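You operate a simulated robot arm through the tools that you are given. There is no shell and no other tool. Be economical: measure what you need, move in short steps, check, and stop when the job is done.

You run a simulated two-armed robot. Do the job below in one go: nothing can be reset, and whatever is moved stays where it is left.

## Task
Take the blue board that says "lamp" from the black table and put it on the bottom shelf of the extractor rack. Fetch the purple cartridge and stand it on the low shelf of the brown table. Take the silver standoff on the counter of the extractor rack and put it away on the white table. Pick up the green cartridge with one hand, pass it to the other hand and put it in the used bin. The order is free. Set down upright: purple cartridge, green cartridge.

The check looks at the end state, three seconds after you hand in, the way a careful person would. Anything else that was tipped, shoved, dropped, spilled or broken makes it a failure.

## Robot
Two 7-joint arms with fingered hands on one trunk, on a base that drives. Base frame: it is fixed to the floor where the robot stands at the start and does not move with it; the origin is under the middle of the robot, x ahead of it, y to its left, z up; the surface under the hand at the start is at about z = 780. Readings come in mm, rad, newtons and seconds.
The left shoulder is at the start at [26, 214, 1193], the right one opposite. With the tool pointing down near the work surface each hand reaches from about 120 to 600 mm from the robot's upright axis, wherever it stands, measured 20 degrees to its own side. Places, roughly: USED bin (17x17 cm) [740, -1600, 920]; blue board [500, 0, 750]; bottom shelf of the extractor rack [800, -1200, 400]; green cartridge [500, 2000, 750]; low shelf of the brown table [700, 2500, 200]; purple cartridge [750, -750, 1000]; silver standoff (2x2x3 cm) [900, -1500, 900]; white table [-1400, -2500, 800]. Payload 3.3 kg a hand.
The TCP of each hand is the grasp point between the finger pads, 26 mm short of the fingertips. In the tool frame z runs along the fingers and y along their closing line. The gripper opens to 132 mm. The gripper's body begins 73 mm behind the TCP. The gripper is a hand of 2 fingers: y runs from the thumb to the fingers, the wrist lies at [0, 0, -224] in the tool frame.
Orientation is that of the tool frame in the base frame, as a unit quaternion [w, x, y, z]. With the fingers straight down and closing along the base's y, the tool's x points along the base's -x, its y along +y and its z along -z.

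## Interface
- The arms move only by the tool drive_tool. It takes "left_plan", "right_plan" or both (then of equal length, played together; a hand with none holds still); each is a list of rows, each a list of 2 entries, a list of its own where there are three numbers: the shift along the tool's x, y, z in mm, then the turn, a rotation vector about the tool's x, y, z in rad. In form: [[[tx, ty, tz], [wx, wy, wz]], ...]. A call has 1 to 20 rows; each row shifts and turns the commanded pose from where the row before left it, along the tool's axes as they then stand. A row lasts 0.2 s, in which the tool goes at most 50 mm and 0.15 rad; a call with a longer step from one row to the next is refused whole. A pose out of reach is approached as far as the arm can. The call stops where the force on the tool passes 40 N (or 10 N more than at its start, if that is more) or the arm is blocked; 0.2 s more then pass. In this call time passes only in rows, and 0.2 s behind the last. The reply holds the time, the measured pose of the TCP, the force on the tool along the base axes, the opening and the grip force, in the units named above and with some noise, with the torque about the TCP (base axes, N m) and any sound that the robot's microphone picked up, and new pictures: "views" is both (left out), scene, wrist or none (wrist: the cameras of the hands that moved).
- Cameras (640 x 400 px; columns grow to the right, rows downward): "scene" is now at [97.2, -16, 1354.5]; the picture's right is [-0.21, -0.98, 0.00], its down [-0.68, 0.14, -0.72] and it looks along [0.70, -0.15, -0.69] (base axes); focal length 282 px, centre (320, 200). "left" rides on the left gripper at [-66, -3, -99] in its tool frame; the picture's right is [0.04, -1.00, 0.00], its down [0.83, 0.03, -0.55] and it looks along [0.55, 0.02, 0.83] (tool axes); focal length 261 px, centre (320, 200). "right" rides on the right gripper at [66, -3, -99] in its tool frame; the picture's right is [0.04, 1.00, 0.00], its down [-0.83, 0.03, -0.55] and it looks along [-0.55, 0.02, 0.83] (tool axes); focal length 261 px, centre (320, 200). There is no depth. A picture from a camera that has moved, and an enlarged one, comes with that camera's place and axes in the base frame and with its lens.
- move_column(by): slides the trunk up (or, below 0, down) by that many mm; the arms and the scene camera ride with it, the base frame stays. It gives what a move gives, with no picture.
- base_move(legs): drives the robot by 1 to 6 legs, each [ahead, left, turn to the left] in mm, mm and rad, along the robot's own axes; the way and the turn of a leg run together, so that a leg with both is an arc; at most 1500 mm and 3.142 rad a leg. The arms and the cameras ride along, it lands a little off, and it stops where it bumps. It gives what a move gives, and a new picture of the scene camera.
- finger_targets(finger1, thumb_bend, hand): sets how far each is bent, from 0 (flat) to 1 (curled in); at 0.3 the hand is open as for a grip, at 0.7 the pads meet at the TCP. One left out holds its place. A second passes; each finger stops where it meets its share of the squeeze, and holds until it gets a number again. It is the only way to open and close the hand. It gives what a move gives, with no picture; readings hold the bend of each and the force on the fingers (four entries, about 0 where the hand has none), thumb and palm.
- pan_tilt(pan, tilt): turns the head with the scene camera to pan (to the left, within 1.501 rad either way) and tilt (down, from -0.506 to 1.204), counted from straight ahead of the robot. It gives what a move gives, and a new picture of the scene camera.
- close_up(camera, box): a new picture of the part [left, top, right, bottom] of that camera's present view, enlarged. The clock stands still meanwhile.
- finish_job(): hands the job in; it is judged then, once.

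Go step by step. Nothing tells you exact positions but the pictures and the camera data: compare them with the known pose of the tool, close in by small moves and look again before you grip or let go. The budget is 165 turns and 260 pictures, counting those below and the enlarged ones. Unless the task says otherwise, let go and move clear before handing in, and close with one line.

The tools are called after "Call:" by a JSON object that holds its "fn" and its "kwargs". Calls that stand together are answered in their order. drive_tool: Moves the arms, as the interface text tells. Its arguments: {"type":"object","properties":{"left_plan":{"type":"array"},"right_plan":{"type":"array"},"views":{"type":"string","enum":["both","scene","wrist","none"]}},"required":[]} The other tools are called the same way: move_column (by) slides the trunk up or down; finger_targets (finger1, thumb_bend, hand) moves the fingers one by one; base_move (legs) drives the base; pan_tilt (pan, tilt) turns the head that bears the scene camera; close_up (camera, box) takes an enlarged picture of a part of a camera's view; finish_job () hands the job in.

At the start:

```text
time_s: 0.0
left_position: [395.2, 103.9, 1030.0]
left_tool_rot: [0.0, 0.0, 1.0, 0.0]
left_wrist_force: [1.0, 0.6, 0.6]
left_wrist_torque: [0.03, -0.01, -0.01]
left_finger_gap: 131.8
left_gripper_force: 0.1
left_shape: jaw
left_bend: [0.3, 0.3]
left_finger forces: [0.0, 0.1, 0.1, 0.0, 0.1, 0.0]
right_position: [446.3, -305.1, 1050.5]
right_tool_rot: [0.0, 0.0, 1.0, 0.0]
right_wrist_force: [0.1, -0.8, -0.7]
right_wrist_torque: [0.01, -0.01, -0.03]
right_finger_gap: 131.9
right_gripper_force: 0.1
right_shape: jaw
right_bend: [0.3, 0.3]
right_finger forces: [0.0, 0.0, 0.0, 0.0, 0.1, 0.0]
trunk travel left (down, up): [-475.0, 286.0]
robot x, y, heading: [-1.9, -3.6, 0.002]
head pan, tilt: [-0.209, 0.768]
```

scene: 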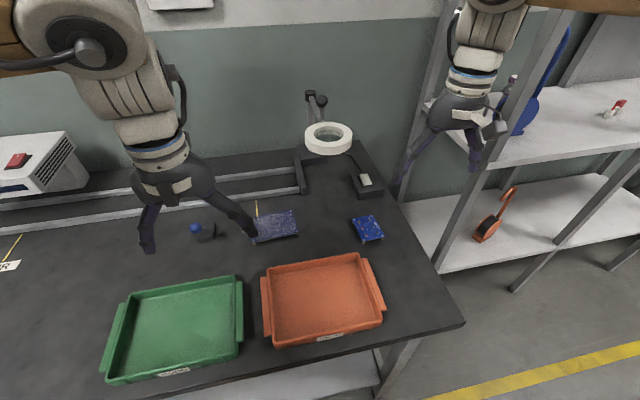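
right: 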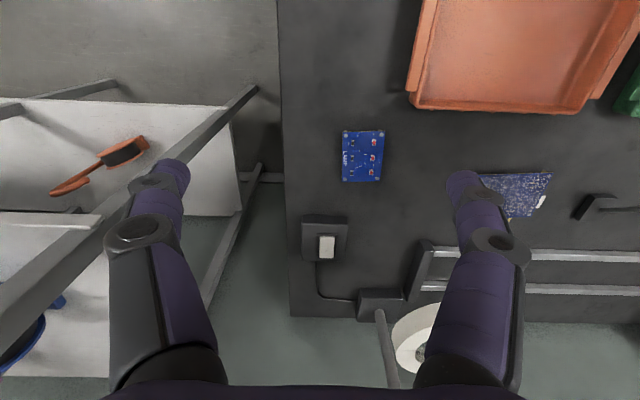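
left: 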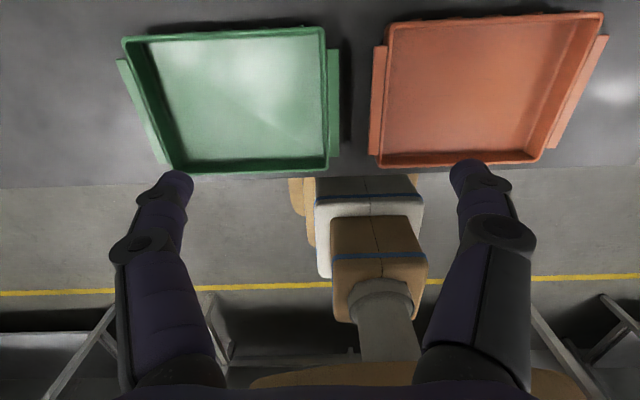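

I see two blue boards on the black table; the smaller one seems to carry "LAMP". I'll enlarge it and look around before moving.

Call:
{"fn": "close_up", "kwargs": {"camera": "right", "box": [300, 100, 420, 200]}}

Call:
{"fn": "pan_tilt", "kwargs": {"pan": -0.9, "tilt": 0.4}}

Call:
{"fn": "pan_tilt", "kwargs": {"pan": 1.3, "tilt": 0.4}}

```text
4.00 times, centred on (360, 150) of right
camera zoom: at [381.0, -307.4, 1148.9], right [-0.04, 1.0, 0.0], down [0.83, 0.03, 0.55], along [0.55, 0.02, -0.83], focal length 1043 px, centre (160, 400)
```

zoom: 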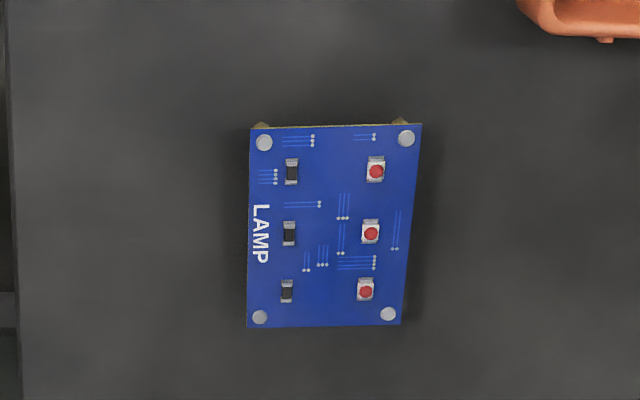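

```text
time_s: 1.1
left_position: [395.6, 102.3, 1029.9]
left_tool_rot: [0.0, 0.0, 1.0, -0.001]
left_wrist_force: [0.3, 0.8, 1.4]
left_wrist_torque: [-0.01, 0.0, -0.01]
left_finger_gap: 131.9
left_gripper_force: 0.0
left_shape: jaw
left_bend: [0.3, 0.3]
left_finger forces: [0.0, 0.0, 0.0, 0.1, 0.0, 0.0]
right_position: [447.4, -305.0, 1051.3]
right_tool_rot: [-0.001, 0.0, 1.0, 0.0]
right_wrist_force: [0.4, 0.4, 0.2]
right_wrist_torque: [0.0, 0.03, -0.02]
right_finger_gap: 132.0
right_gripper_force: 0.0
right_shape: jaw
right_bend: [0.3, 0.3]
right_finger forces: [0.0, 0.0, 0.1, 0.0, 0.0, 0.0]
trunk travel left (down, up): [-475.0, 286.0]
robot x, y, heading: [1.1, 0.1, 0.002]
head pan, tilt: [-0.901, 0.4]
camera scene: at [74.5, -71.5, 1387.0], right [-0.78, -0.62, 0.0], down [-0.24, 0.31, -0.92], along [0.57, -0.72, -0.39], focal length 282 px, centre (320, 200)
```

scene: 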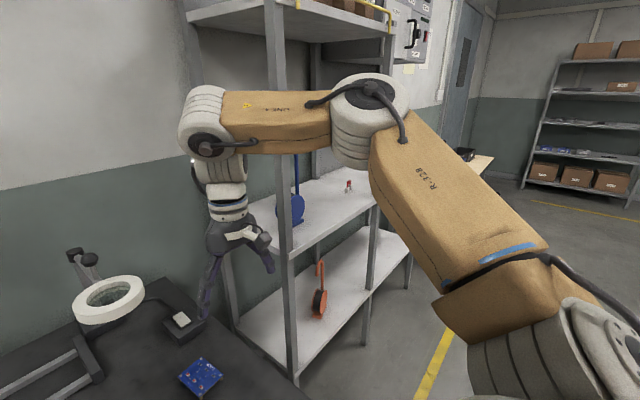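

```text
time_s: 3.1
left_position: [395.5, 103.3, 1029.0]
left_tool_rot: [0.0, 0.0, 1.0, 0.0]
left_wrist_force: [0.0, 0.4, -0.4]
left_wrist_torque: [-0.02, 0.01, 0.04]
left_finger_gap: 131.9
left_gripper_force: 0.0
left_shape: jaw
left_bend: [0.3, 0.3]
left_finger forces: [0.1, 0.1, 0.0, 0.0, 0.0, 0.0]
right_position: [447.4, -304.7, 1051.6]
right_tool_rot: [-0.001, 0.0, 1.0, 0.0]
right_wrist_force: [0.6, -0.4, 0.3]
right_wrist_torque: [-0.02, -0.01, 0.01]
right_finger_gap: 132.0
right_gripper_force: 0.1
right_shape: jaw
right_bend: [0.3, 0.3]
right_finger forces: [0.1, 0.0, 0.0, 0.1, 0.0, 0.1]
trunk travel left (down, up): [-475.0, 286.0]
robot x, y, heading: [1.3, 4.0, 0.001]
head pan, tilt: [1.3, 0.4]
camera scene: at [41.7, 90.3, 1387.1], right [0.96, -0.27, 0.0], down [-0.1, -0.37, -0.92], along [0.25, 0.89, -0.39], focal length 282 px, centre (320, 200)
```

scene: 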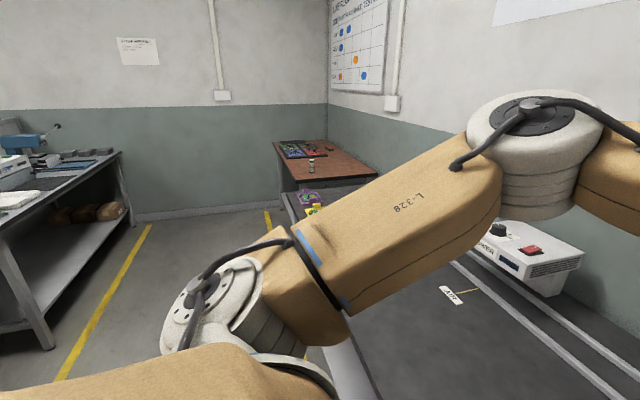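

The small board reads LAMP; I take its middle to be about [538, -236, 790]. I'll bring the right hand above it and look.

Call:
{"fn": "drive_tool", "kwargs": {"right_plan": [[[-18, 14, 30], [0, 0, 0]], [[-18, 14, 30], [0, 0, 0]], [[-18, 14, 35], [0, 0, 0]], [[-18, 14, 35], [0, 0, 0]], [[-18, 13, 35], [0, 0, 0]]], "views": "wrist"}}

Call:
{"fn": "pan_tilt", "kwargs": {"pan": -0.5, "tilt": 0.8}}

```text
time_s: 4.3
left_position: [395.5, 102.5, 1029.5]
left_tool_rot: [0.0, 0.0, 1.0, 0.0]
left_wrist_force: [-0.4, 0.7, 0.3]
left_wrist_torque: [0.01, -0.01, -0.01]
left_finger_gap: 131.8
left_gripper_force: 0.0
left_shape: jaw
left_bend: [0.3, 0.3]
left_finger forces: [0.0, 0.1, 0.0, 0.0, 0.0, 0.0]
right_position: [536.7, -236.3, 887.2]
right_tool_rot: [0.0, -0.001, 1.0, -0.001]
right_wrist_force: [-0.1, 0.4, -0.3]
right_wrist_torque: [0.04, -0.01, 0.03]
right_finger_gap: 131.9
right_gripper_force: 0.1
right_shape: jaw
right_bend: [0.3, 0.3]
right_finger forces: [0.1, 0.1, 0.0, 0.0, 0.0, 0.0]
trunk travel left (down, up): [-475.0, 286.0]
robot x, y, heading: [2.8, 2.3, 0.002]
head pan, tilt: [1.3, 0.4]
camera right: at [470.7, -239.4, 984.3], right [-0.04, 1.0, 0.0], down [0.83, 0.04, 0.55], along [0.55, 0.02, -0.83], focal length 261 px, centre (320, 200)
```

right: 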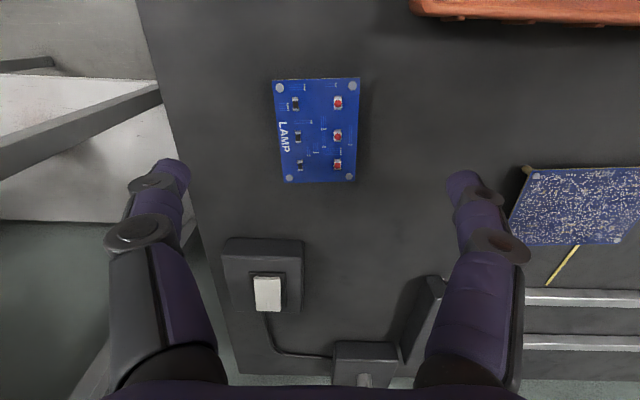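

```text
time_s: 6.1
left_position: [394.7, 102.2, 1030.4]
left_tool_rot: [0.0, 0.0, 1.0, 0.0]
left_wrist_force: [-0.2, 0.1, -0.6]
left_wrist_torque: [-0.03, 0.03, -0.01]
left_finger_gap: 131.9
left_gripper_force: 0.1
left_shape: jaw
left_bend: [0.3, 0.3]
left_finger forces: [0.1, 0.1, 0.0, 0.0, 0.1, 0.1]
right_position: [535.8, -237.4, 887.2]
right_tool_rot: [-0.001, 0.0, 1.0, 0.0]
right_wrist_force: [-0.7, -0.2, 0.2]
right_wrist_torque: [-0.04, -0.01, -0.01]
right_finger_gap: 131.9
right_gripper_force: 0.1
right_shape: jaw
right_bend: [0.3, 0.3]
right_finger forces: [0.1, 0.1, 0.1, 0.0, 0.0, 0.0]
trunk travel left (down, up): [-475.0, 286.0]
robot x, y, heading: [-0.0, -0.1, -0.002]
head pan, tilt: [-0.499, 0.799]
camera scene: at [87.8, -37.5, 1352.0], right [-0.48, -0.88, 0.0], down [-0.63, 0.34, -0.7], along [0.61, -0.33, -0.72], focal length 282 px, centre (320, 200)
```

scene: 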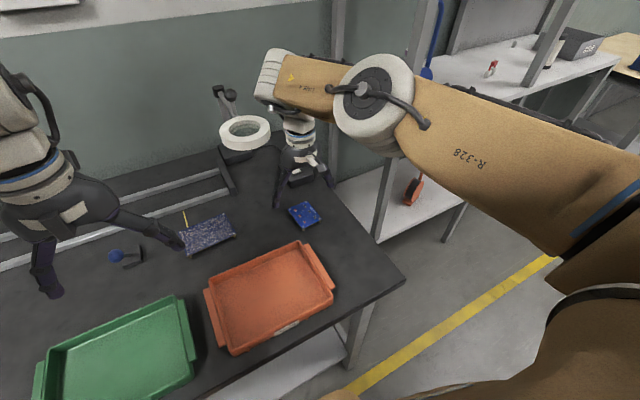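

The board sits centred between the fingers, at about [536, -239]. I'll go down with the force stop and look at the finger height.

Call:
{"fn": "drive_tool", "kwargs": {"right_plan": [[[0, -2, 25], [0, 0, 0]], [[0, 0, 25], [0, 0, 0]], [[0, 0, 15], [0, 0, 0]], [[0, 0, 7], [0, 0, 0]]], "views": "wrist"}}

Call:
{"fn": "close_up", "kwargs": {"camera": "scene", "box": [220, 130, 380, 250]}}

```text
time_s: 7.1
left_position: [394.4, 102.3, 1029.0]
left_tool_rot: [0.0, -0.001, 1.0, 0.0]
left_wrist_force: [1.1, 0.5, 0.5]
left_wrist_torque: [-0.01, -0.03, 0.04]
left_finger_gap: 131.8
left_gripper_force: 0.1
left_shape: jaw
left_bend: [0.3, 0.3]
left_finger forces: [0.0, 0.0, 0.1, 0.0, 0.0, 0.0]
right_position: [535.6, -238.0, 814.4]
right_tool_rot: [0.001, 0.001, 1.0, 0.002]
right_wrist_force: [-0.1, -0.6, -0.7]
right_wrist_torque: [-0.03, 0.02, 0.02]
right_finger_gap: 131.8
right_gripper_force: 0.1
right_shape: jaw
right_bend: [0.3, 0.3]
right_finger forces: [0.0, 0.0, 0.1, 0.0, 0.0, 0.0]
trunk travel left (down, up): [-475.0, 286.0]
robot x, y, heading: [-0.6, -0.5, 0.0]
head pan, tilt: [-0.499, 0.799]
camera right: at [469.8, -240.9, 911.8], right [-0.04, 1.0, 0.0], down [0.83, 0.03, 0.55], along [0.55, 0.02, -0.83], focal length 261 px, centre (320, 200)
```

right: 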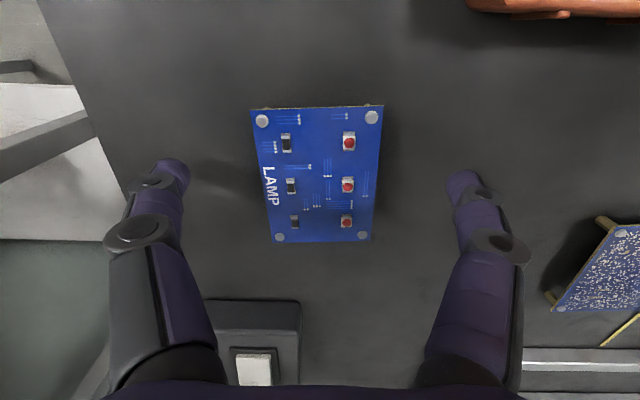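

```text
3.33 times, centred on (300, 190) of scene
camera zoom: at [87.7, -37.6, 1352.0], right [-0.48, -0.88, 0.0], down [-0.63, 0.34, -0.7], along [0.61, -0.33, -0.72], focal length 941 px, centre (387, 233)
```

zoom: 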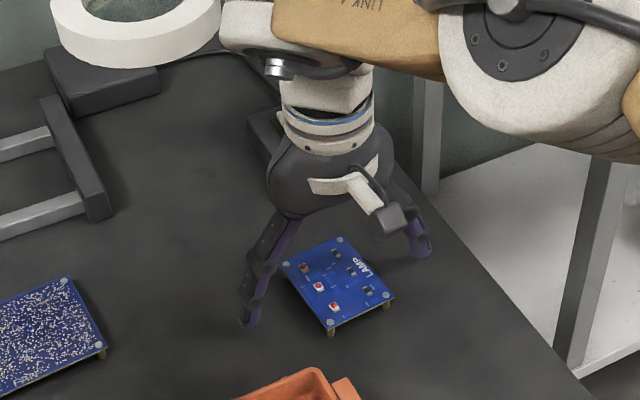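

The board stands on short standoffs, its plate at about z 796. I'll go a little lower and close step by step.

Call:
{"fn": "drive_tool", "kwargs": {"right_plan": [[[3, -2, 4], [0, 0, 0]]], "views": "none"}}

Call:
{"fn": "finger_targets", "kwargs": {"hand": "right", "finger1": 0.45, "thumb_bend": 0.45}}

Call:
{"fn": "close_up", "kwargs": {"camera": "right", "box": [100, 50, 560, 338]}}

```text
time_s: 7.5
left_position: [395.8, 101.6, 1030.7]
left_tool_rot: [0.0, 0.0, 1.0, 0.001]
left_wrist_force: [-0.5, 0.4, 0.0]
left_wrist_torque: [0.01, 0.01, -0.02]
left_finger_gap: 132.1
left_gripper_force: 0.0
left_shape: jaw
left_bend: [0.3, 0.3]
left_finger forces: [0.0, 0.0, 0.0, 0.2, 0.1, 0.0]
right_position: [532.6, -240.6, 810.8]
right_tool_rot: [-0.002, 0.0, 1.0, 0.0]
right_wrist_force: [-0.3, 0.3, 0.3]
right_wrist_torque: [-0.02, 0.02, -0.02]
right_finger_gap: 131.8
right_gripper_force: 0.1
right_shape: jaw
right_bend: [0.3, 0.3]
right_finger forces: [0.0, 0.0, 0.0, 0.1, 0.0, 0.1]
trunk travel left (down, up): [-475.0, 286.0]
robot x, y, heading: [2.3, -1.8, 0.004]
head pan, tilt: [-0.499, 0.799]
```

```text
time_s: 8.5
left_position: [395.8, 103.4, 1030.9]
left_tool_rot: [0.0, 0.0, 1.0, -0.001]
left_wrist_force: [0.2, -0.1, 0.3]
left_wrist_torque: [-0.03, 0.01, -0.03]
left_finger_gap: 131.8
left_gripper_force: 0.0
left_shape: jaw
left_bend: [0.3, 0.3]
left_finger forces: [0.1, 0.0, 0.1, 0.0, 0.0, 0.0]
right_position: [533.6, -239.1, 811.7]
right_tool_rot: [0.001, 0.001, 1.0, 0.0]
right_wrist_force: [1.7, 0.5, 11.1]
right_wrist_torque: [0.04, -0.07, -0.04]
right_finger_gap: 88.8
right_gripper_force: 4.9
right_shape: fingers
right_bend: [0.43, 0.44]
right_finger forces: [5.4, 0.0, 0.0, 0.1, 4.2, 0.1]
trunk travel left (down, up): [-475.0, 286.0]
robot x, y, heading: [-0.2, -3.5, 0.001]
head pan, tilt: [-0.499, 0.799]
```

```text
1.39 times, centred on (330, 194) of right
camera zoom: at [467.8, -242.1, 909.0], right [-0.04, 1.0, 0.0], down [0.83, 0.03, 0.55], along [0.55, 0.02, -0.83], focal length 362 px, centre (306, 208)
```

zoom: 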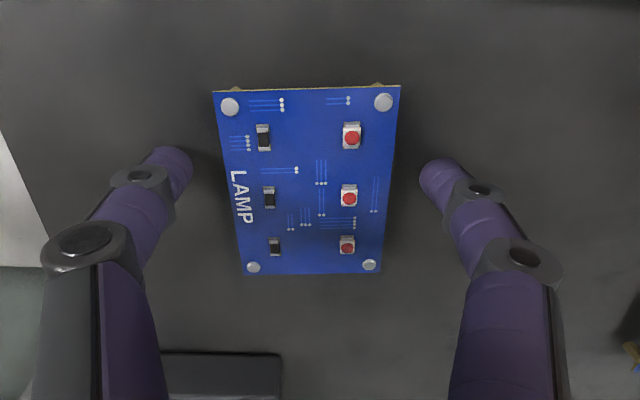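

The tips brush the table as they curl, so I raise 8 mm and close on.

Call:
{"fn": "drive_tool", "kwargs": {"right_plan": [[[0, 0, -8], [0, 0, 0]]], "views": "none"}}

Call:
{"fn": "finger_targets", "kwargs": {"hand": "right", "finger1": 0.6, "thumb_bend": 0.6}}

Call:
{"fn": "close_up", "kwargs": {"camera": "right", "box": [100, 50, 560, 338]}}

```text
time_s: 8.9
left_position: [394.7, 102.1, 1029.9]
left_tool_rot: [0.0, -0.001, 1.0, 0.0]
left_wrist_force: [0.1, -0.3, -0.5]
left_wrist_torque: [0.04, 0.01, 0.0]
left_finger_gap: 131.6
left_gripper_force: 0.0
left_shape: jaw
left_bend: [0.3, 0.3]
left_finger forces: [0.0, 0.0, 0.0, 0.0, 0.0, 0.1]
right_position: [532.9, -240.3, 817.7]
right_tool_rot: [-0.001, 0.0, 1.0, 0.0]
right_wrist_force: [0.8, 0.2, 0.3]
right_wrist_torque: [-0.02, 0.03, -0.03]
right_finger_gap: 84.1
right_gripper_force: 0.0
right_shape: fingers
right_bend: [0.45, 0.45]
right_finger forces: [0.1, 0.0, 0.0, 0.1, 0.0, 0.0]
trunk travel left (down, up): [-475.0, 286.0]
robot x, y, heading: [1.3, 1.8, -0.002]
head pan, tilt: [-0.499, 0.799]
```

```text
time_s: 9.9
left_position: [395.1, 101.9, 1030.9]
left_tool_rot: [0.0, 0.0, 1.0, 0.0]
left_wrist_force: [-1.2, 0.4, 0.4]
left_wrist_torque: [-0.03, 0.01, 0.02]
left_finger_gap: 131.7
left_gripper_force: 0.1
left_shape: jaw
left_bend: [0.3, 0.3]
left_finger forces: [0.0, 0.1, 0.1, 0.0, 0.0, 0.0]
right_position: [534.1, -239.9, 819.4]
right_tool_rot: [-0.001, 0.0, 1.0, 0.0]
right_wrist_force: [-0.6, 0.4, -0.6]
right_wrist_torque: [0.01, -0.04, -0.01]
right_finger_gap: 56.9
right_gripper_force: 6.6
right_shape: fingers
right_bend: [0.52, 0.56]
right_finger forces: [6.8, 0.0, 0.0, 0.0, 6.8, 0.0]
trunk travel left (down, up): [-475.0, 286.0]
robot x, y, heading: [-0.1, -4.4, 0.001]
head pan, tilt: [-0.499, 0.799]
```

```text
1.39 times, centred on (330, 194) of right
camera zoom: at [468.5, -242.4, 915.8], right [-0.04, 1.0, 0.0], down [0.83, 0.03, 0.55], along [0.55, 0.02, -0.83], focal length 362 px, centre (306, 208)
```

zoom: 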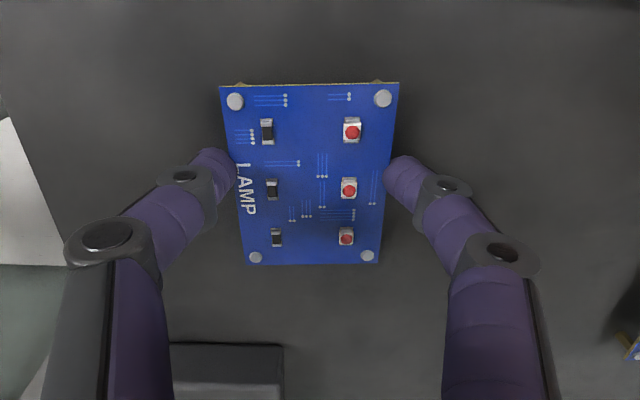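

The board is held on both sides. I lift it and check.

Call:
{"fn": "drive_tool", "kwargs": {"right_plan": [[[0, 0, -15], [0, 0, 0]], [[0, 0, -30], [0, 0, 0]], [[0, 0, -35], [0, 0, 0]], [[0, 0, -35], [0, 0, 0]], [[0, 0, -35], [0, 0, 0]]], "views": "wrist"}}

```text
time_s: 11.1
left_position: [396.0, 102.2, 1029.4]
left_tool_rot: [0.0, -0.001, 1.0, 0.0]
left_wrist_force: [1.0, 0.1, 0.0]
left_wrist_torque: [-0.02, -0.03, 0.02]
left_finger_gap: 132.0
left_gripper_force: 0.0
left_shape: jaw
left_bend: [0.3, 0.3]
left_finger forces: [0.0, 0.1, 0.0, 0.0, 0.1, 0.0]
right_position: [532.5, -241.1, 971.2]
right_tool_rot: [0.0, 0.0, 1.0, 0.0]
right_wrist_force: [0.1, 0.4, -0.1]
right_wrist_torque: [0.01, -0.02, 0.0]
right_finger_gap: 56.9
right_gripper_force: 6.9
right_shape: fingers
right_bend: [0.52, 0.56]
right_finger forces: [6.8, 0.1, 0.0, 0.1, 6.8, 0.0]
trunk travel left (down, up): [-475.0, 286.0]
robot x, y, heading: [-2.4, 0.0, -0.002]
head pan, tilt: [-0.499, 0.799]
camera right: at [466.4, -242.6, 1068.4], right [-0.04, 1.0, 0.0], down [0.83, 0.03, 0.55], along [0.55, 0.02, -0.83], focal length 261 px, centre (320, 200)
```

right: 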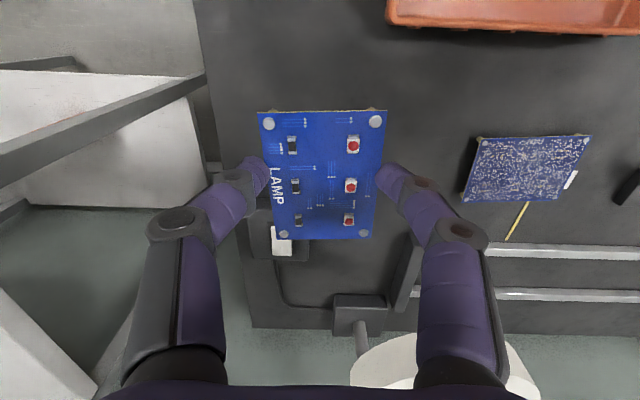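

The board holds firmly. I back away from the table and slide right to face the rack, then look.

Call:
{"fn": "base_move", "kwargs": {"legs": [[-450, 0, 0], [0, -1150, 0]]}}

Call:
{"fn": "pan_tilt", "kwargs": {"pan": 0.0, "tilt": 0.35}}

```text
time_s: 19.3
left_position: [-52.1, -1041.8, 1029.3]
left_tool_rot: [0.0, -0.007, 1.0, 0.0]
left_wrist_force: [-0.3, -0.5, -0.8]
left_wrist_torque: [-0.02, 0.0, -0.03]
left_finger_gap: 131.9
left_gripper_force: 0.1
left_shape: jaw
left_bend: [0.3, 0.3]
left_finger forces: [0.0, 0.0, 0.1, 0.0, 0.0, 0.0]
right_position: [89.5, -1382.6, 970.5]
right_tool_rot: [-0.001, -0.007, 1.0, 0.0]
right_wrist_force: [-0.5, -0.9, -0.3]
right_wrist_torque: [-0.01, -0.01, -0.01]
right_finger_gap: 56.7
right_gripper_force: 6.8
right_shape: fingers
right_bend: [0.52, 0.56]
right_finger forces: [6.7, 0.0, 0.0, 0.0, 6.9, 0.1]
trunk travel left (down, up): [-475.0, 286.0]
robot x, y, heading: [-443.2, -1148.7, 0.018]
head pan, tilt: [-0.499, 0.799]
camera scene: at [-357.7, -1186.5, 1351.9], right [-0.47, -0.88, 0.0], down [-0.63, 0.33, -0.7], along [0.62, -0.32, -0.72], focal length 282 px, centre (320, 200)
```

scene: 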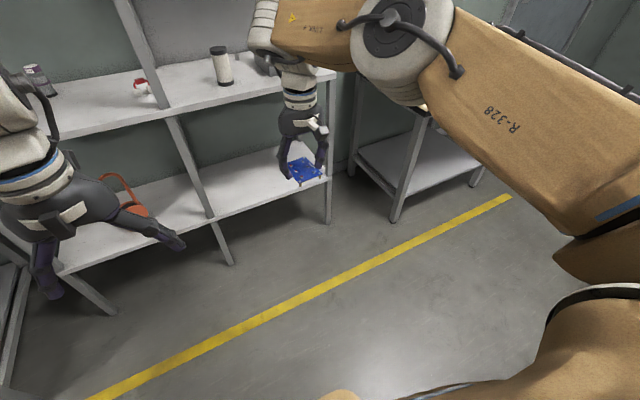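

```text
time_s: 20.2
left_position: [-52.1, -1041.7, 1030.5]
left_tool_rot: [0.001, -0.007, 1.0, 0.0]
left_wrist_force: [-0.1, -0.2, -0.1]
left_wrist_torque: [0.05, 0.02, -0.03]
left_finger_gap: 132.1
left_gripper_force: 0.2
left_shape: jaw
left_bend: [0.3, 0.3]
left_finger forces: [0.0, 0.0, 0.0, 0.1, 0.0, 0.1]
right_position: [89.8, -1382.0, 969.3]
right_tool_rot: [-0.001, -0.007, 1.0, 0.0]
right_wrist_force: [-0.9, 0.0, -0.3]
right_wrist_torque: [-0.01, 0.02, 0.02]
right_finger_gap: 56.8
right_gripper_force: 6.4
right_shape: fingers
right_bend: [0.52, 0.56]
right_finger forces: [6.6, 0.1, 0.0, 0.1, 6.7, 0.0]
trunk travel left (down, up): [-475.0, 286.0]
robot x, y, heading: [-444.4, -1147.2, 0.009]
head pan, tilt: [0.0, 0.351]
camera scene: at [-336.0, -1147.3, 1391.5], right [0.01, -1.0, 0.0], down [-0.34, 0.0, -0.94], along [0.94, 0.01, -0.34], focal length 282 px, centre (320, 200)
```

scene: 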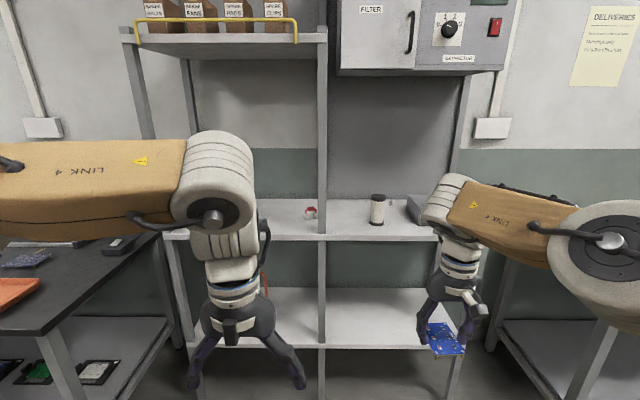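

The rack is ahead: counter at about z 890 and bottom shelf near 370, front edge near x 610, with a free bay at y -1170 to -1640. I enlarge the counter to find the other things while drawing the left hand back.

Call:
{"fn": "close_up", "kwargs": {"camera": "scene", "box": [240, 160, 480, 310]}}

Call:
{"fn": "drive_tool", "kwargs": {"left_plan": [[[40, 0, 0], [0, 0, 0]], [[40, 0, 0], [0, 0, 0]], [[40, 0, 0], [0, 0, 0]], [[30, 0, 0], [0, 0, 0]]], "views": "scene"}}

Call:
{"fn": "move_column", "kwargs": {"by": -300}}

Call:
{"fn": "pan_tilt", "kwargs": {"pan": 0.0, "tilt": 0.2}}

```text
2.67 times, centred on (360, 235) of scene
camera zoom: at [-336.0, -1147.3, 1391.5], right [0.01, -1.0, 0.0], down [-0.34, 0.0, -0.94], along [0.94, 0.01, -0.34], focal length 753 px, centre (213, 107)
```

zoom: 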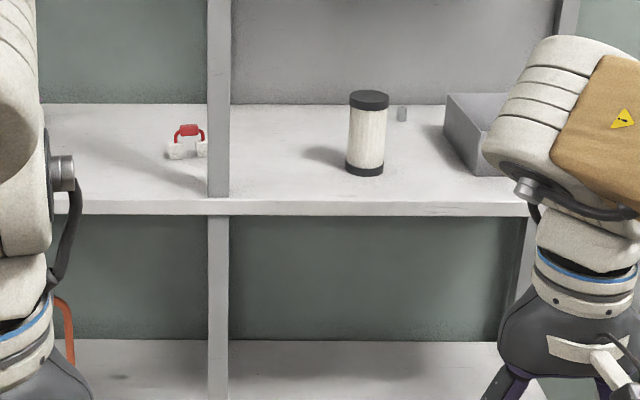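

```text
time_s: 21.2
left_position: [-202.9, -1043.9, 1031.9]
left_tool_rot: [0.001, -0.007, 1.0, 0.0]
left_wrist_force: [-0.5, -0.5, -0.2]
left_wrist_torque: [0.01, 0.02, 0.03]
left_finger_gap: 131.6
left_gripper_force: 0.1
left_shape: jaw
left_bend: [0.3, 0.3]
left_finger forces: [0.0, 0.0, 0.0, 0.1, 0.0, 0.0]
right_position: [89.4, -1382.6, 970.3]
right_tool_rot: [0.0, -0.007, 1.0, -0.001]
right_wrist_force: [0.3, 0.1, 0.2]
right_wrist_torque: [-0.02, 0.0, -0.01]
right_finger_gap: 56.7
right_gripper_force: 6.5
right_shape: fingers
right_bend: [0.52, 0.56]
right_finger forces: [6.7, 0.0, 0.0, 0.1, 6.7, 0.0]
trunk travel left (down, up): [-475.0, 286.0]
robot x, y, heading: [-445.2, -1147.3, 0.02]
head pan, tilt: [0.0, 0.351]
camera scene: at [-336.2, -1147.3, 1391.6], right [0.01, -1.0, 0.0], down [-0.34, 0.0, -0.94], along [0.94, 0.01, -0.34], focal length 282 px, centre (320, 200)
```

scene: 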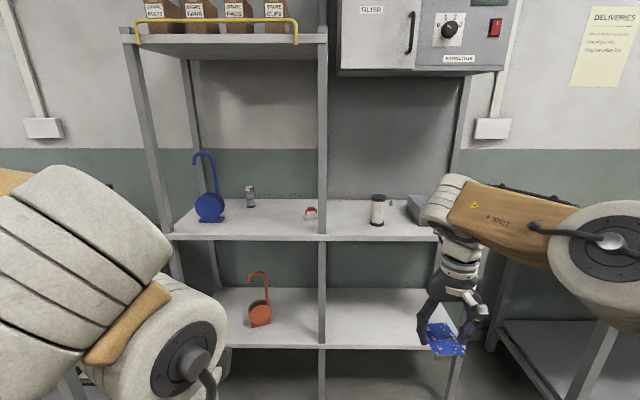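

```text
time_s: 24.2
left_position: [-201.3, -1043.9, 730.8]
left_tool_rot: [0.001, -0.007, 1.0, 0.0]
left_wrist_force: [-0.3, 0.7, -0.4]
left_wrist_torque: [0.01, 0.0, 0.03]
left_finger_gap: 131.9
left_gripper_force: 0.1
left_shape: jaw
left_bend: [0.3, 0.3]
left_finger forces: [0.0, 0.0, 0.0, 0.1, 0.0, 0.1]
right_position: [89.0, -1383.1, 670.0]
right_tool_rot: [0.0, -0.007, 1.0, 0.0]
right_wrist_force: [-0.2, -1.1, 0.1]
right_wrist_torque: [0.01, 0.02, 0.03]
right_finger_gap: 56.7
right_gripper_force: 6.3
right_shape: fingers
right_bend: [0.52, 0.56]
right_finger forces: [6.7, 0.0, 0.0, 0.1, 6.7, 0.0]
trunk travel left (down, up): [-175.0, 586.0]
robot x, y, heading: [-444.5, -1148.9, 0.014]
head pan, tilt: [0.0, 0.351]
```

```text
time_s: 24.9
left_position: [-201.4, -1043.8, 730.0]
left_tool_rot: [0.0, -0.007, 1.0, 0.0]
left_wrist_force: [-0.4, 0.8, 0.0]
left_wrist_torque: [0.02, -0.01, -0.02]
left_finger_gap: 132.1
left_gripper_force: 0.0
left_shape: jaw
left_bend: [0.3, 0.3]
left_finger forces: [0.0, 0.0, 0.1, 0.0, 0.0, 0.1]
right_position: [90.2, -1381.8, 669.9]
right_tool_rot: [-0.001, -0.008, 1.0, -0.001]
right_wrist_force: [0.7, 0.2, 0.4]
right_wrist_torque: [-0.01, -0.03, -0.01]
right_finger_gap: 56.9
right_gripper_force: 6.2
right_shape: fingers
right_bend: [0.52, 0.56]
right_finger forces: [6.7, 0.0, 0.1, 0.0, 6.7, 0.1]
trunk travel left (down, up): [-175.0, 586.0]
robot x, y, heading: [-446.9, -1149.1, 0.014]
head pan, tilt: [0.0, 0.201]
camera scene: at [-277.2, -1146.3, 1101.3], right [0.01, -1.0, 0.0], down [-0.2, 0.0, -0.98], along [0.98, 0.01, -0.2], focal length 282 px, centre (320, 200)
```

scene: 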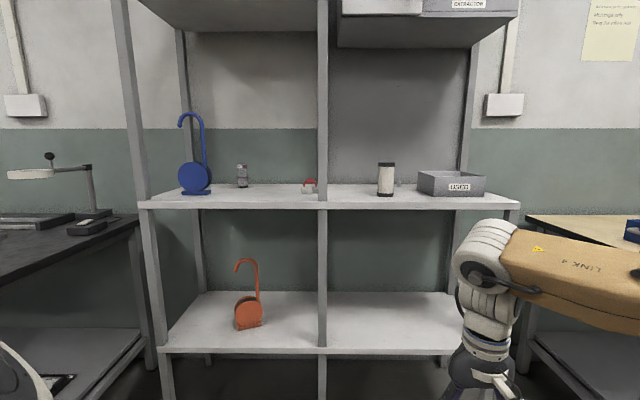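

Bottom shelf works out at z≈400 with its front edge at x≈578; the counter is at z≈922. I lower the trunk fully and drive forward so that the board is over the right bay.

Call:
{"fn": "move_column", "kwargs": {"by": -170}}

Call:
{"fn": "base_move", "kwargs": {"legs": [[400, 0, -0.014]]}}

```text
time_s: 26.9
left_position: [-190.0, -1038.0, 559.8]
left_tool_rot: [0.012, -0.034, 0.999, 0.009]
left_wrist_force: [-0.5, -1.2, -0.1]
left_wrist_torque: [0.03, 0.0, -0.02]
left_finger_gap: 131.8
left_gripper_force: 0.2
left_shape: jaw
left_bend: [0.3, 0.3]
left_finger forces: [0.1, 0.1, 0.0, 0.0, 0.0, 0.0]
right_position: [88.9, -1382.0, 500.9]
right_tool_rot: [0.0, -0.006, 1.0, -0.001]
right_wrist_force: [-0.9, 0.8, 0.0]
right_wrist_torque: [0.0, 0.0, -0.02]
right_finger_gap: 56.5
right_gripper_force: 6.7
right_shape: fingers
right_bend: [0.52, 0.56]
right_finger forces: [6.7, 0.0, 0.0, 0.0, 6.7, 0.0]
trunk travel left (down, up): [-5.0, 756.0]
robot x, y, heading: [-445.9, -1148.8, 0.011]
head pan, tilt: [0.0, 0.201]
```

```text
time_s: 29.4
left_position: [213.0, -1043.5, 560.5]
left_tool_rot: [0.012, -0.019, 1.0, 0.005]
left_wrist_force: [0.8, 0.5, 0.3]
left_wrist_torque: [-0.01, -0.02, -0.03]
left_finger_gap: 132.0
left_gripper_force: 0.0
left_shape: jaw
left_bend: [0.3, 0.3]
left_finger forces: [0.0, 0.1, 0.0, 0.0, 0.1, 0.0]
right_position: [483.3, -1394.9, 500.7]
right_tool_rot: [-0.001, 0.005, 1.0, 0.0]
right_wrist_force: [0.4, 0.7, -0.5]
right_wrist_torque: [-0.02, 0.01, -0.02]
right_finger_gap: 56.9
right_gripper_force: 6.5
right_shape: fingers
right_bend: [0.52, 0.56]
right_finger forces: [6.8, 0.0, 0.0, 0.0, 6.7, 0.0]
trunk travel left (down, up): [-5.0, 756.0]
robot x, y, heading: [-45.2, -1149.8, -0.008]
head pan, tilt: [0.0, 0.201]
camera scene: at [187.6, -1150.4, 921.8], right [-0.01, -1.0, 0.0], down [-0.2, 0.0, -0.98], along [0.98, -0.01, -0.2], focal length 282 px, centre (320, 200)
```

scene: 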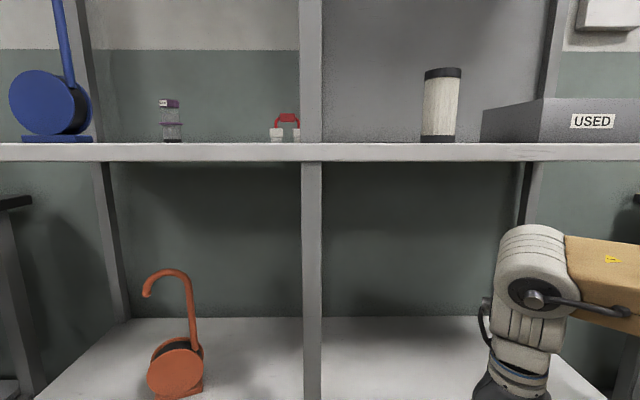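

The path into the right bay is clear, and I now also see the purple-capped cartridge on the counter's left bay. Forward a bit more.

Call:
{"fn": "base_move", "kwargs": {"legs": [[190, 0, 0.008]]}}

Call:
{"fn": "close_up", "kwargs": {"camera": "right", "box": [0, 0, 640, 400]}}

```text
time_s: 30.9
left_position: [403.6, -1045.3, 561.1]
left_tool_rot: [0.013, -0.023, 1.0, 0.006]
left_wrist_force: [-0.7, 0.5, -0.2]
left_wrist_torque: [0.0, -0.01, 0.0]
left_finger_gap: 132.0
left_gripper_force: 0.1
left_shape: jaw
left_bend: [0.3, 0.3]
left_finger forces: [0.0, 0.0, 0.1, 0.0, 0.1, 0.0]
right_position: [676.5, -1394.8, 501.1]
right_tool_rot: [-0.001, 0.004, 1.0, 0.0]
right_wrist_force: [0.4, -0.7, -0.6]
right_wrist_torque: [0.01, 0.0, -0.01]
right_finger_gap: 56.7
right_gripper_force: 7.2
right_shape: fingers
right_bend: [0.52, 0.56]
right_finger forces: [6.7, 0.0, 0.0, 0.1, 6.8, 0.0]
trunk travel left (down, up): [-5.0, 756.0]
robot x, y, heading: [142.2, -1153.5, -0.004]
head pan, tilt: [0.0, 0.201]
camera scene: at [379.0, -1151.4, 921.8], right [-0.01, -1.0, 0.0], down [-0.2, 0.0, -0.98], along [0.98, -0.01, -0.2], focal length 282 px, centre (320, 200)
```

scene: 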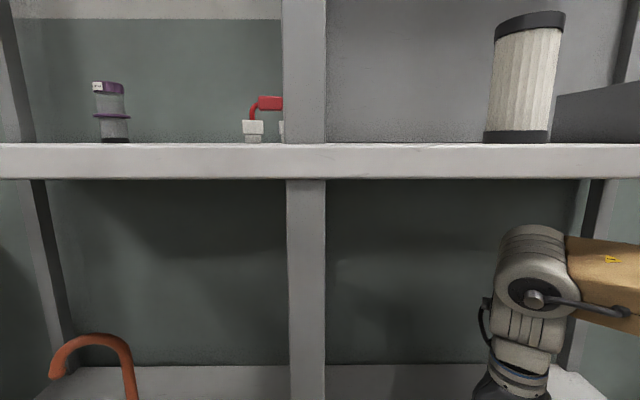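

```text
1.00 times, centred on (320, 200) of right (not enlarged: the box is as wide or as high as the picture)
camera zoom: at [610.2, -1396.9, 597.8], right [-0.03, 1.0, 0.0], down [0.83, 0.03, 0.55], along [0.55, 0.02, -0.83], focal length 261 px, centre (320, 200)
```

zoom: 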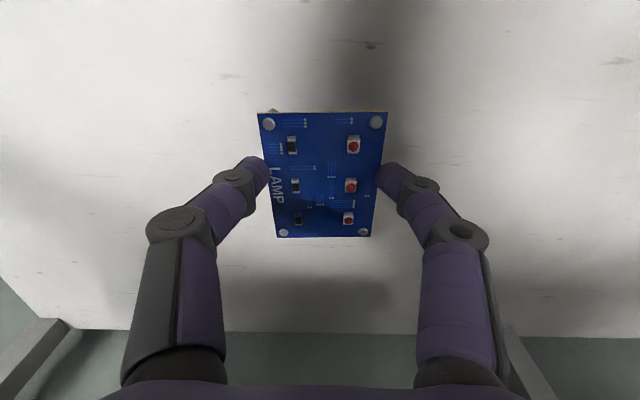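

The board is fully above the shelf. I lower it, slowing near the expected contact at TCP z≈439.

Call:
{"fn": "drive_tool", "kwargs": {"right_plan": [[[0, 0, 20], [0, 0, 0]], [[0, 0, 20], [0, 0, 0]], [[0, 0, 10], [0, 0, 0]], [[0, 0, 5], [0, 0, 0]]], "views": "none"}}

Call:
{"fn": "drive_tool", "kwargs": {"right_plan": [[[0, 0, 3], [0, 0, 0]]], "views": "wrist"}}

```text
time_s: 31.9
left_position: [404.5, -1045.7, 561.5]
left_tool_rot: [0.013, -0.023, 1.0, 0.005]
left_wrist_force: [-0.6, 0.5, 0.0]
left_wrist_torque: [0.03, -0.01, -0.01]
left_finger_gap: 131.9
left_gripper_force: 0.1
left_shape: jaw
left_bend: [0.3, 0.3]
left_finger forces: [0.1, 0.1, 0.1, 0.0, 0.0, 0.0]
right_position: [675.0, -1394.4, 444.4]
right_tool_rot: [0.0, 0.003, 1.0, 0.0]
right_wrist_force: [-0.1, 0.5, 0.2]
right_wrist_torque: [0.02, -0.05, 0.01]
right_finger_gap: 57.1
right_gripper_force: 6.8
right_shape: fingers
right_bend: [0.52, 0.56]
right_finger forces: [6.7, 0.1, 0.0, 0.1, 6.7, 0.0]
trunk travel left (down, up): [-5.0, 756.0]
robot x, y, heading: [145.3, -1151.8, -0.005]
head pan, tilt: [0.0, 0.201]
```

```text
time_s: 32.3
left_position: [403.6, -1046.1, 562.2]
left_tool_rot: [0.013, -0.023, 1.0, 0.005]
left_wrist_force: [0.3, 0.7, 0.2]
left_wrist_torque: [0.0, 0.01, -0.02]
left_finger_gap: 131.7
left_gripper_force: 0.0
left_shape: jaw
left_bend: [0.3, 0.3]
left_finger forces: [0.0, 0.1, 0.1, 0.0, 0.0, 0.0]
right_position: [675.4, -1393.9, 442.1]
right_tool_rot: [0.0, 0.004, 1.0, 0.0]
right_wrist_force: [-0.5, 0.3, 0.3]
right_wrist_torque: [-0.03, -0.02, 0.01]
right_finger_gap: 56.7
right_gripper_force: 6.4
right_shape: fingers
right_bend: [0.52, 0.56]
right_finger forces: [6.7, 0.0, 0.0, 0.1, 6.8, 0.0]
trunk travel left (down, up): [-5.0, 756.0]
robot x, y, heading: [143.0, -1148.6, -0.003]
head pan, tilt: [0.0, 0.201]
camera right: at [609.6, -1396.0, 539.2], right [-0.03, 1.0, 0.0], down [0.83, 0.03, 0.55], along [0.55, 0.02, -0.83], focal length 261 px, centre (320, 200)
```

right: 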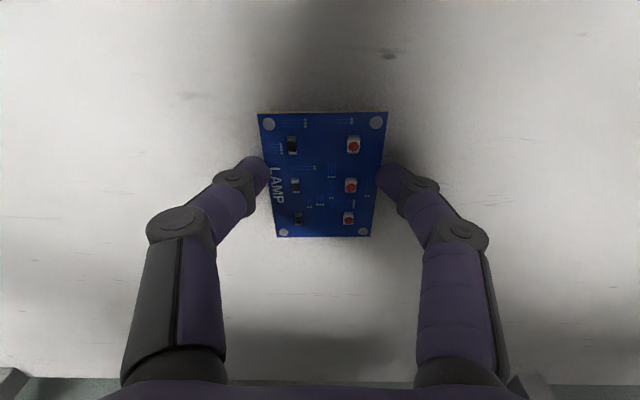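

Not yet in contact. I continue in small steps.

Call:
{"fn": "drive_tool", "kwargs": {"right_plan": [[[0, 0, 3], [0, 0, 0]]], "views": "none"}}

Call:
{"fn": "drive_tool", "kwargs": {"right_plan": [[[0, 0, 3], [0, 0, 0]]], "views": "none"}}

```text
time_s: 32.7
left_position: [404.7, -1045.4, 561.1]
left_tool_rot: [0.012, -0.023, 1.0, 0.006]
left_wrist_force: [-1.1, 0.3, 0.3]
left_wrist_torque: [-0.02, 0.02, 0.01]
left_finger_gap: 132.0
left_gripper_force: 0.1
left_shape: jaw
left_bend: [0.3, 0.3]
left_finger forces: [0.1, 0.1, 0.1, 0.0, 0.1, 0.0]
right_position: [674.3, -1394.5, 437.9]
right_tool_rot: [0.0, 0.003, 1.0, 0.0]
right_wrist_force: [-0.2, 0.1, 0.3]
right_wrist_torque: [-0.03, -0.02, 0.03]
right_finger_gap: 57.1
right_gripper_force: 6.6
right_shape: fingers
right_bend: [0.52, 0.56]
right_finger forces: [6.8, 0.0, 0.0, 0.1, 6.7, 0.0]
trunk travel left (down, up): [-5.0, 756.0]
robot x, y, heading: [146.6, -1149.7, -0.006]
head pan, tilt: [0.0, 0.201]
```

```text
time_s: 33.1
left_position: [404.5, -1046.2, 561.4]
left_tool_rot: [0.013, -0.023, 1.0, 0.005]
left_wrist_force: [0.0, -0.8, -0.4]
left_wrist_torque: [0.02, 0.0, 0.02]
left_finger_gap: 131.8
left_gripper_force: 0.0
left_shape: jaw
left_bend: [0.3, 0.3]
left_finger forces: [0.0, 0.0, 0.0, 0.1, 0.1, 0.1]
right_position: [675.3, -1394.0, 436.2]
right_tool_rot: [0.0, 0.003, 1.0, 0.0]
right_wrist_force: [-1.2, 0.3, 2.9]
right_wrist_torque: [0.0, -0.02, 0.03]
right_finger_gap: 56.8
right_gripper_force: 6.3
right_shape: fingers
right_bend: [0.52, 0.57]
right_finger forces: [7.0, 0.1, 0.1, 0.0, 6.7, 0.0]
trunk travel left (down, up): [-5.0, 756.0]
robot x, y, heading: [142.7, -1148.7, -0.004]
head pan, tilt: [0.0, 0.201]
```

Light contact at TCP z 436. I open gradually and then rise.

Call:
{"fn": "finger_targets", "kwargs": {"hand": "right", "finger1": 0.4, "thumb_bend": 0.4}}

Call:
{"fn": "drive_tool", "kwargs": {"right_plan": [[[0, 0, -10], [0, 0, 0]], [[0, 0, -25], [0, 0, 0]], [[0, 0, -35], [0, 0, 0]]], "views": "wrist"}}

```text
time_s: 34.1
left_position: [404.3, -1044.2, 562.1]
left_tool_rot: [0.012, -0.023, 1.0, 0.005]
left_wrist_force: [0.4, 0.5, 0.2]
left_wrist_torque: [0.0, 0.01, -0.03]
left_finger_gap: 132.0
left_gripper_force: 0.0
left_shape: jaw
left_bend: [0.3, 0.3]
left_finger forces: [0.1, 0.0, 0.1, 0.1, 0.1, 0.0]
right_position: [675.6, -1394.8, 435.9]
right_tool_rot: [-0.001, 0.004, 1.0, -0.001]
right_wrist_force: [0.3, 1.1, -0.5]
right_wrist_torque: [-0.03, 0.02, 0.04]
right_finger_gap: 99.7
right_gripper_force: 0.1
right_shape: fingers
right_bend: [0.4, 0.4]
right_finger forces: [0.0, 0.0, 0.0, 0.0, 0.0, 0.2]
trunk travel left (down, up): [-5.0, 756.0]
robot x, y, heading: [148.4, -1152.8, -0.007]
head pan, tilt: [0.0, 0.201]
```

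```text
time_s: 34.9
left_position: [404.1, -1044.9, 562.0]
left_tool_rot: [0.013, -0.022, 1.0, 0.005]
left_wrist_force: [0.5, 1.1, -0.7]
left_wrist_torque: [0.0, 0.03, 0.0]
left_finger_gap: 131.8
left_gripper_force: 0.1
left_shape: jaw
left_bend: [0.3, 0.3]
left_finger forces: [0.0, 0.0, 0.0, 0.0, 0.0, 0.0]
right_position: [674.4, -1395.6, 506.6]
right_tool_rot: [-0.001, 0.004, 1.0, -0.001]
right_wrist_force: [0.3, 0.6, 0.5]
right_wrist_torque: [0.02, 0.0, 0.0]
right_finger_gap: 99.8
right_gripper_force: 0.1
right_shape: fingers
right_bend: [0.4, 0.4]
right_finger forces: [0.0, 0.1, 0.0, 0.1, 0.1, 0.1]
trunk travel left (down, up): [-5.0, 756.0]
robot x, y, heading: [145.1, -1153.2, -0.002]
head pan, tilt: [0.0, 0.201]
camera right: at [608.8, -1397.8, 604.5], right [-0.03, 1.0, 0.0], down [0.83, 0.03, 0.55], along [0.55, 0.02, -0.83], focal length 261 px, centre (320, 200)
```

right: 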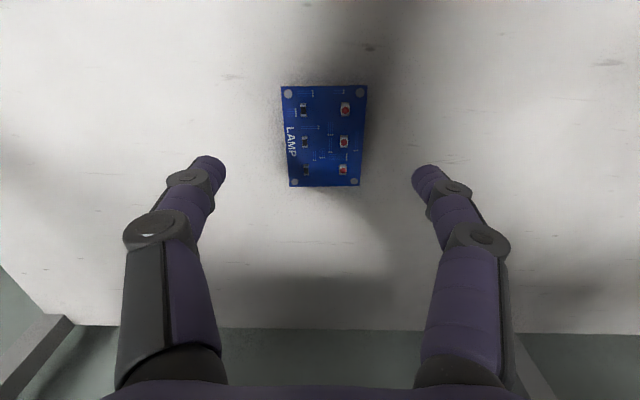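

The board now rests on the bottom shelf. From several views the purple cartridge is at about [880, -800] on the counter, with the blue extractor arm to its front-left, and the silver standoff is at about [882, -1457]. I back out and raise the trunk.

Call:
{"fn": "base_move", "kwargs": {"legs": [[-550, 0, 0]]}}

Call:
{"fn": "move_column", "kwargs": {"by": 400}}

Call:
{"fn": "pan_tilt", "kwargs": {"pan": 0.1, "tilt": 0.3}}

```text
time_s: 38.1
left_position: [-142.0, -1041.0, 561.0]
left_tool_rot: [0.012, -0.026, 1.0, 0.005]
left_wrist_force: [0.0, 0.1, -0.1]
left_wrist_torque: [-0.01, 0.0, -0.01]
left_finger_gap: 132.2
left_gripper_force: 0.1
left_shape: jaw
left_bend: [0.3, 0.3]
left_finger forces: [0.0, 0.0, 0.0, 0.0, 0.0, 0.1]
right_position: [128.8, -1390.4, 506.6]
right_tool_rot: [-0.001, 0.001, 1.0, 0.0]
right_wrist_force: [-0.8, 0.1, 0.2]
right_wrist_torque: [-0.05, -0.02, -0.02]
right_finger_gap: 100.1
right_gripper_force: 0.1
right_shape: fingers
right_bend: [0.4, 0.4]
right_finger forces: [0.1, 0.0, 0.1, 0.0, 0.0, 0.1]
trunk travel left (down, up): [-5.0, 756.0]
robot x, y, heading: [-404.6, -1144.6, -0.003]
head pan, tilt: [0.0, 0.201]
camera scene: at [-168.0, -1147.7, 921.7], right [0.0, -1.0, 0.0], down [-0.2, 0.0, -0.98], along [0.98, 0.0, -0.2], focal length 282 px, centre (320, 200)
```

scene: 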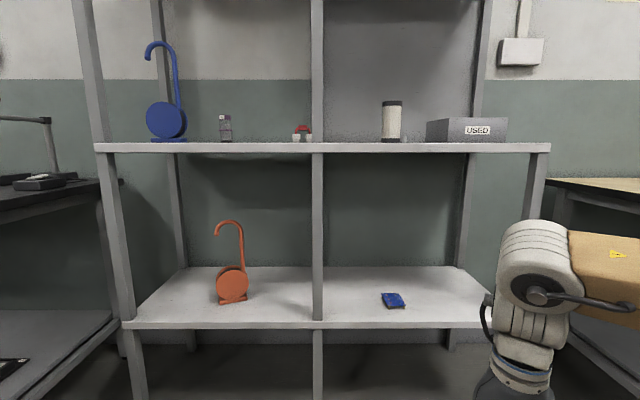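

```text
time_s: 41.9
left_position: [-143.3, -1041.8, 960.2]
left_tool_rot: [0.013, -0.026, 1.0, 0.006]
left_wrist_force: [0.1, 0.6, 0.0]
left_wrist_torque: [0.01, -0.03, 0.0]
left_finger_gap: 131.6
left_gripper_force: 0.1
left_shape: jaw
left_bend: [0.3, 0.3]
left_finger forces: [0.0, 0.1, 0.1, 0.1, 0.0, 0.1]
right_position: [128.2, -1390.2, 905.4]
right_tool_rot: [-0.001, 0.0, 1.0, 0.0]
right_wrist_force: [0.0, -0.9, 0.0]
right_wrist_torque: [-0.01, -0.01, 0.05]
right_finger_gap: 99.9
right_gripper_force: 0.1
right_shape: fingers
right_bend: [0.4, 0.4]
right_finger forces: [0.0, 0.1, 0.0, 0.1, 0.0, 0.0]
trunk travel left (down, up): [-405.0, 356.0]
robot x, y, heading: [-403.9, -1147.3, -0.003]
head pan, tilt: [0.0, 0.201]
```

```text
time_s: 42.6
left_position: [-143.8, -1041.8, 962.2]
left_tool_rot: [0.013, -0.026, 1.0, 0.006]
left_wrist_force: [0.1, -0.6, 0.1]
left_wrist_torque: [0.0, -0.01, 0.02]
left_finger_gap: 132.0
left_gripper_force: 0.1
left_shape: jaw
left_bend: [0.3, 0.3]
left_finger forces: [0.1, 0.0, 0.0, 0.0, 0.0, 0.1]
right_position: [128.8, -1390.1, 907.2]
right_tool_rot: [0.0, 0.001, 1.0, 0.0]
right_wrist_force: [0.2, 0.0, -1.2]
right_wrist_torque: [0.04, 0.02, -0.03]
right_finger_gap: 100.0
right_gripper_force: 0.2
right_shape: fingers
right_bend: [0.4, 0.4]
right_finger forces: [0.1, 0.0, 0.0, 0.1, 0.0, 0.0]
trunk travel left (down, up): [-405.0, 356.0]
robot x, y, heading: [-402.7, -1149.5, 0.0]
head pan, tilt: [0.099, 0.3]
camera scene: at [-284.5, -1138.2, 1326.0], right [0.1, -1.0, 0.0], down [-0.29, -0.03, -0.96], along [0.95, 0.09, -0.3], focal length 282 px, centre (320, 200)
```

scene: 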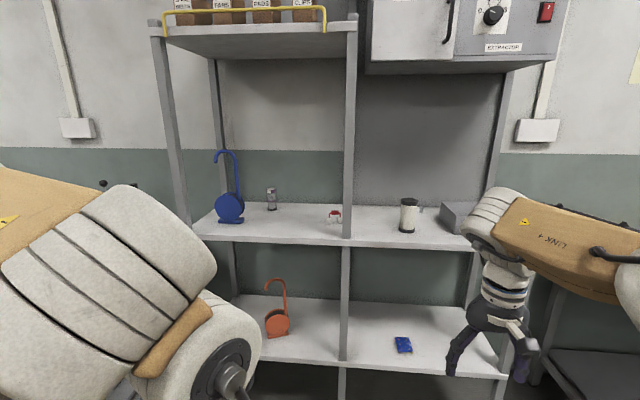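

The board sits well on the shelf. A closer look at the counter from this height gives the footprints.

Call:
{"fn": "close_up", "kwargs": {"camera": "scene", "box": [180, 140, 500, 340]}}

Call:
{"fn": "close_up", "kwargs": {"camera": "scene", "box": [190, 140, 350, 240]}}

```text
2.00 times, centred on (340, 240) of scene
camera zoom: at [-284.5, -1138.2, 1326.0], right [0.1, -1.0, 0.0], down [-0.29, -0.03, -0.96], along [0.95, 0.09, -0.3], focal length 565 px, centre (280, 120)
```

zoom: 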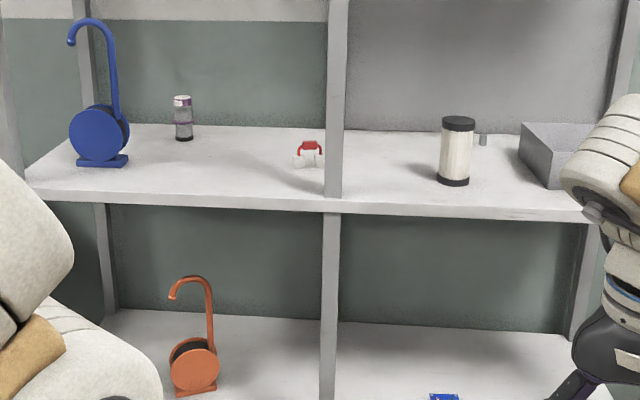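

```text
4.00 times, centred on (270, 190) of scene
camera zoom: at [-284.5, -1138.2, 1326.0], right [0.1, -1.0, 0.0], down [-0.29, -0.03, -0.96], along [0.95, 0.09, -0.3], focal length 1129 px, centre (520, 240)
```

zoom: 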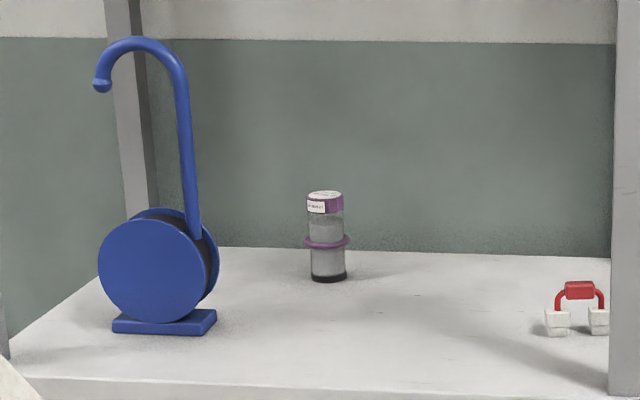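

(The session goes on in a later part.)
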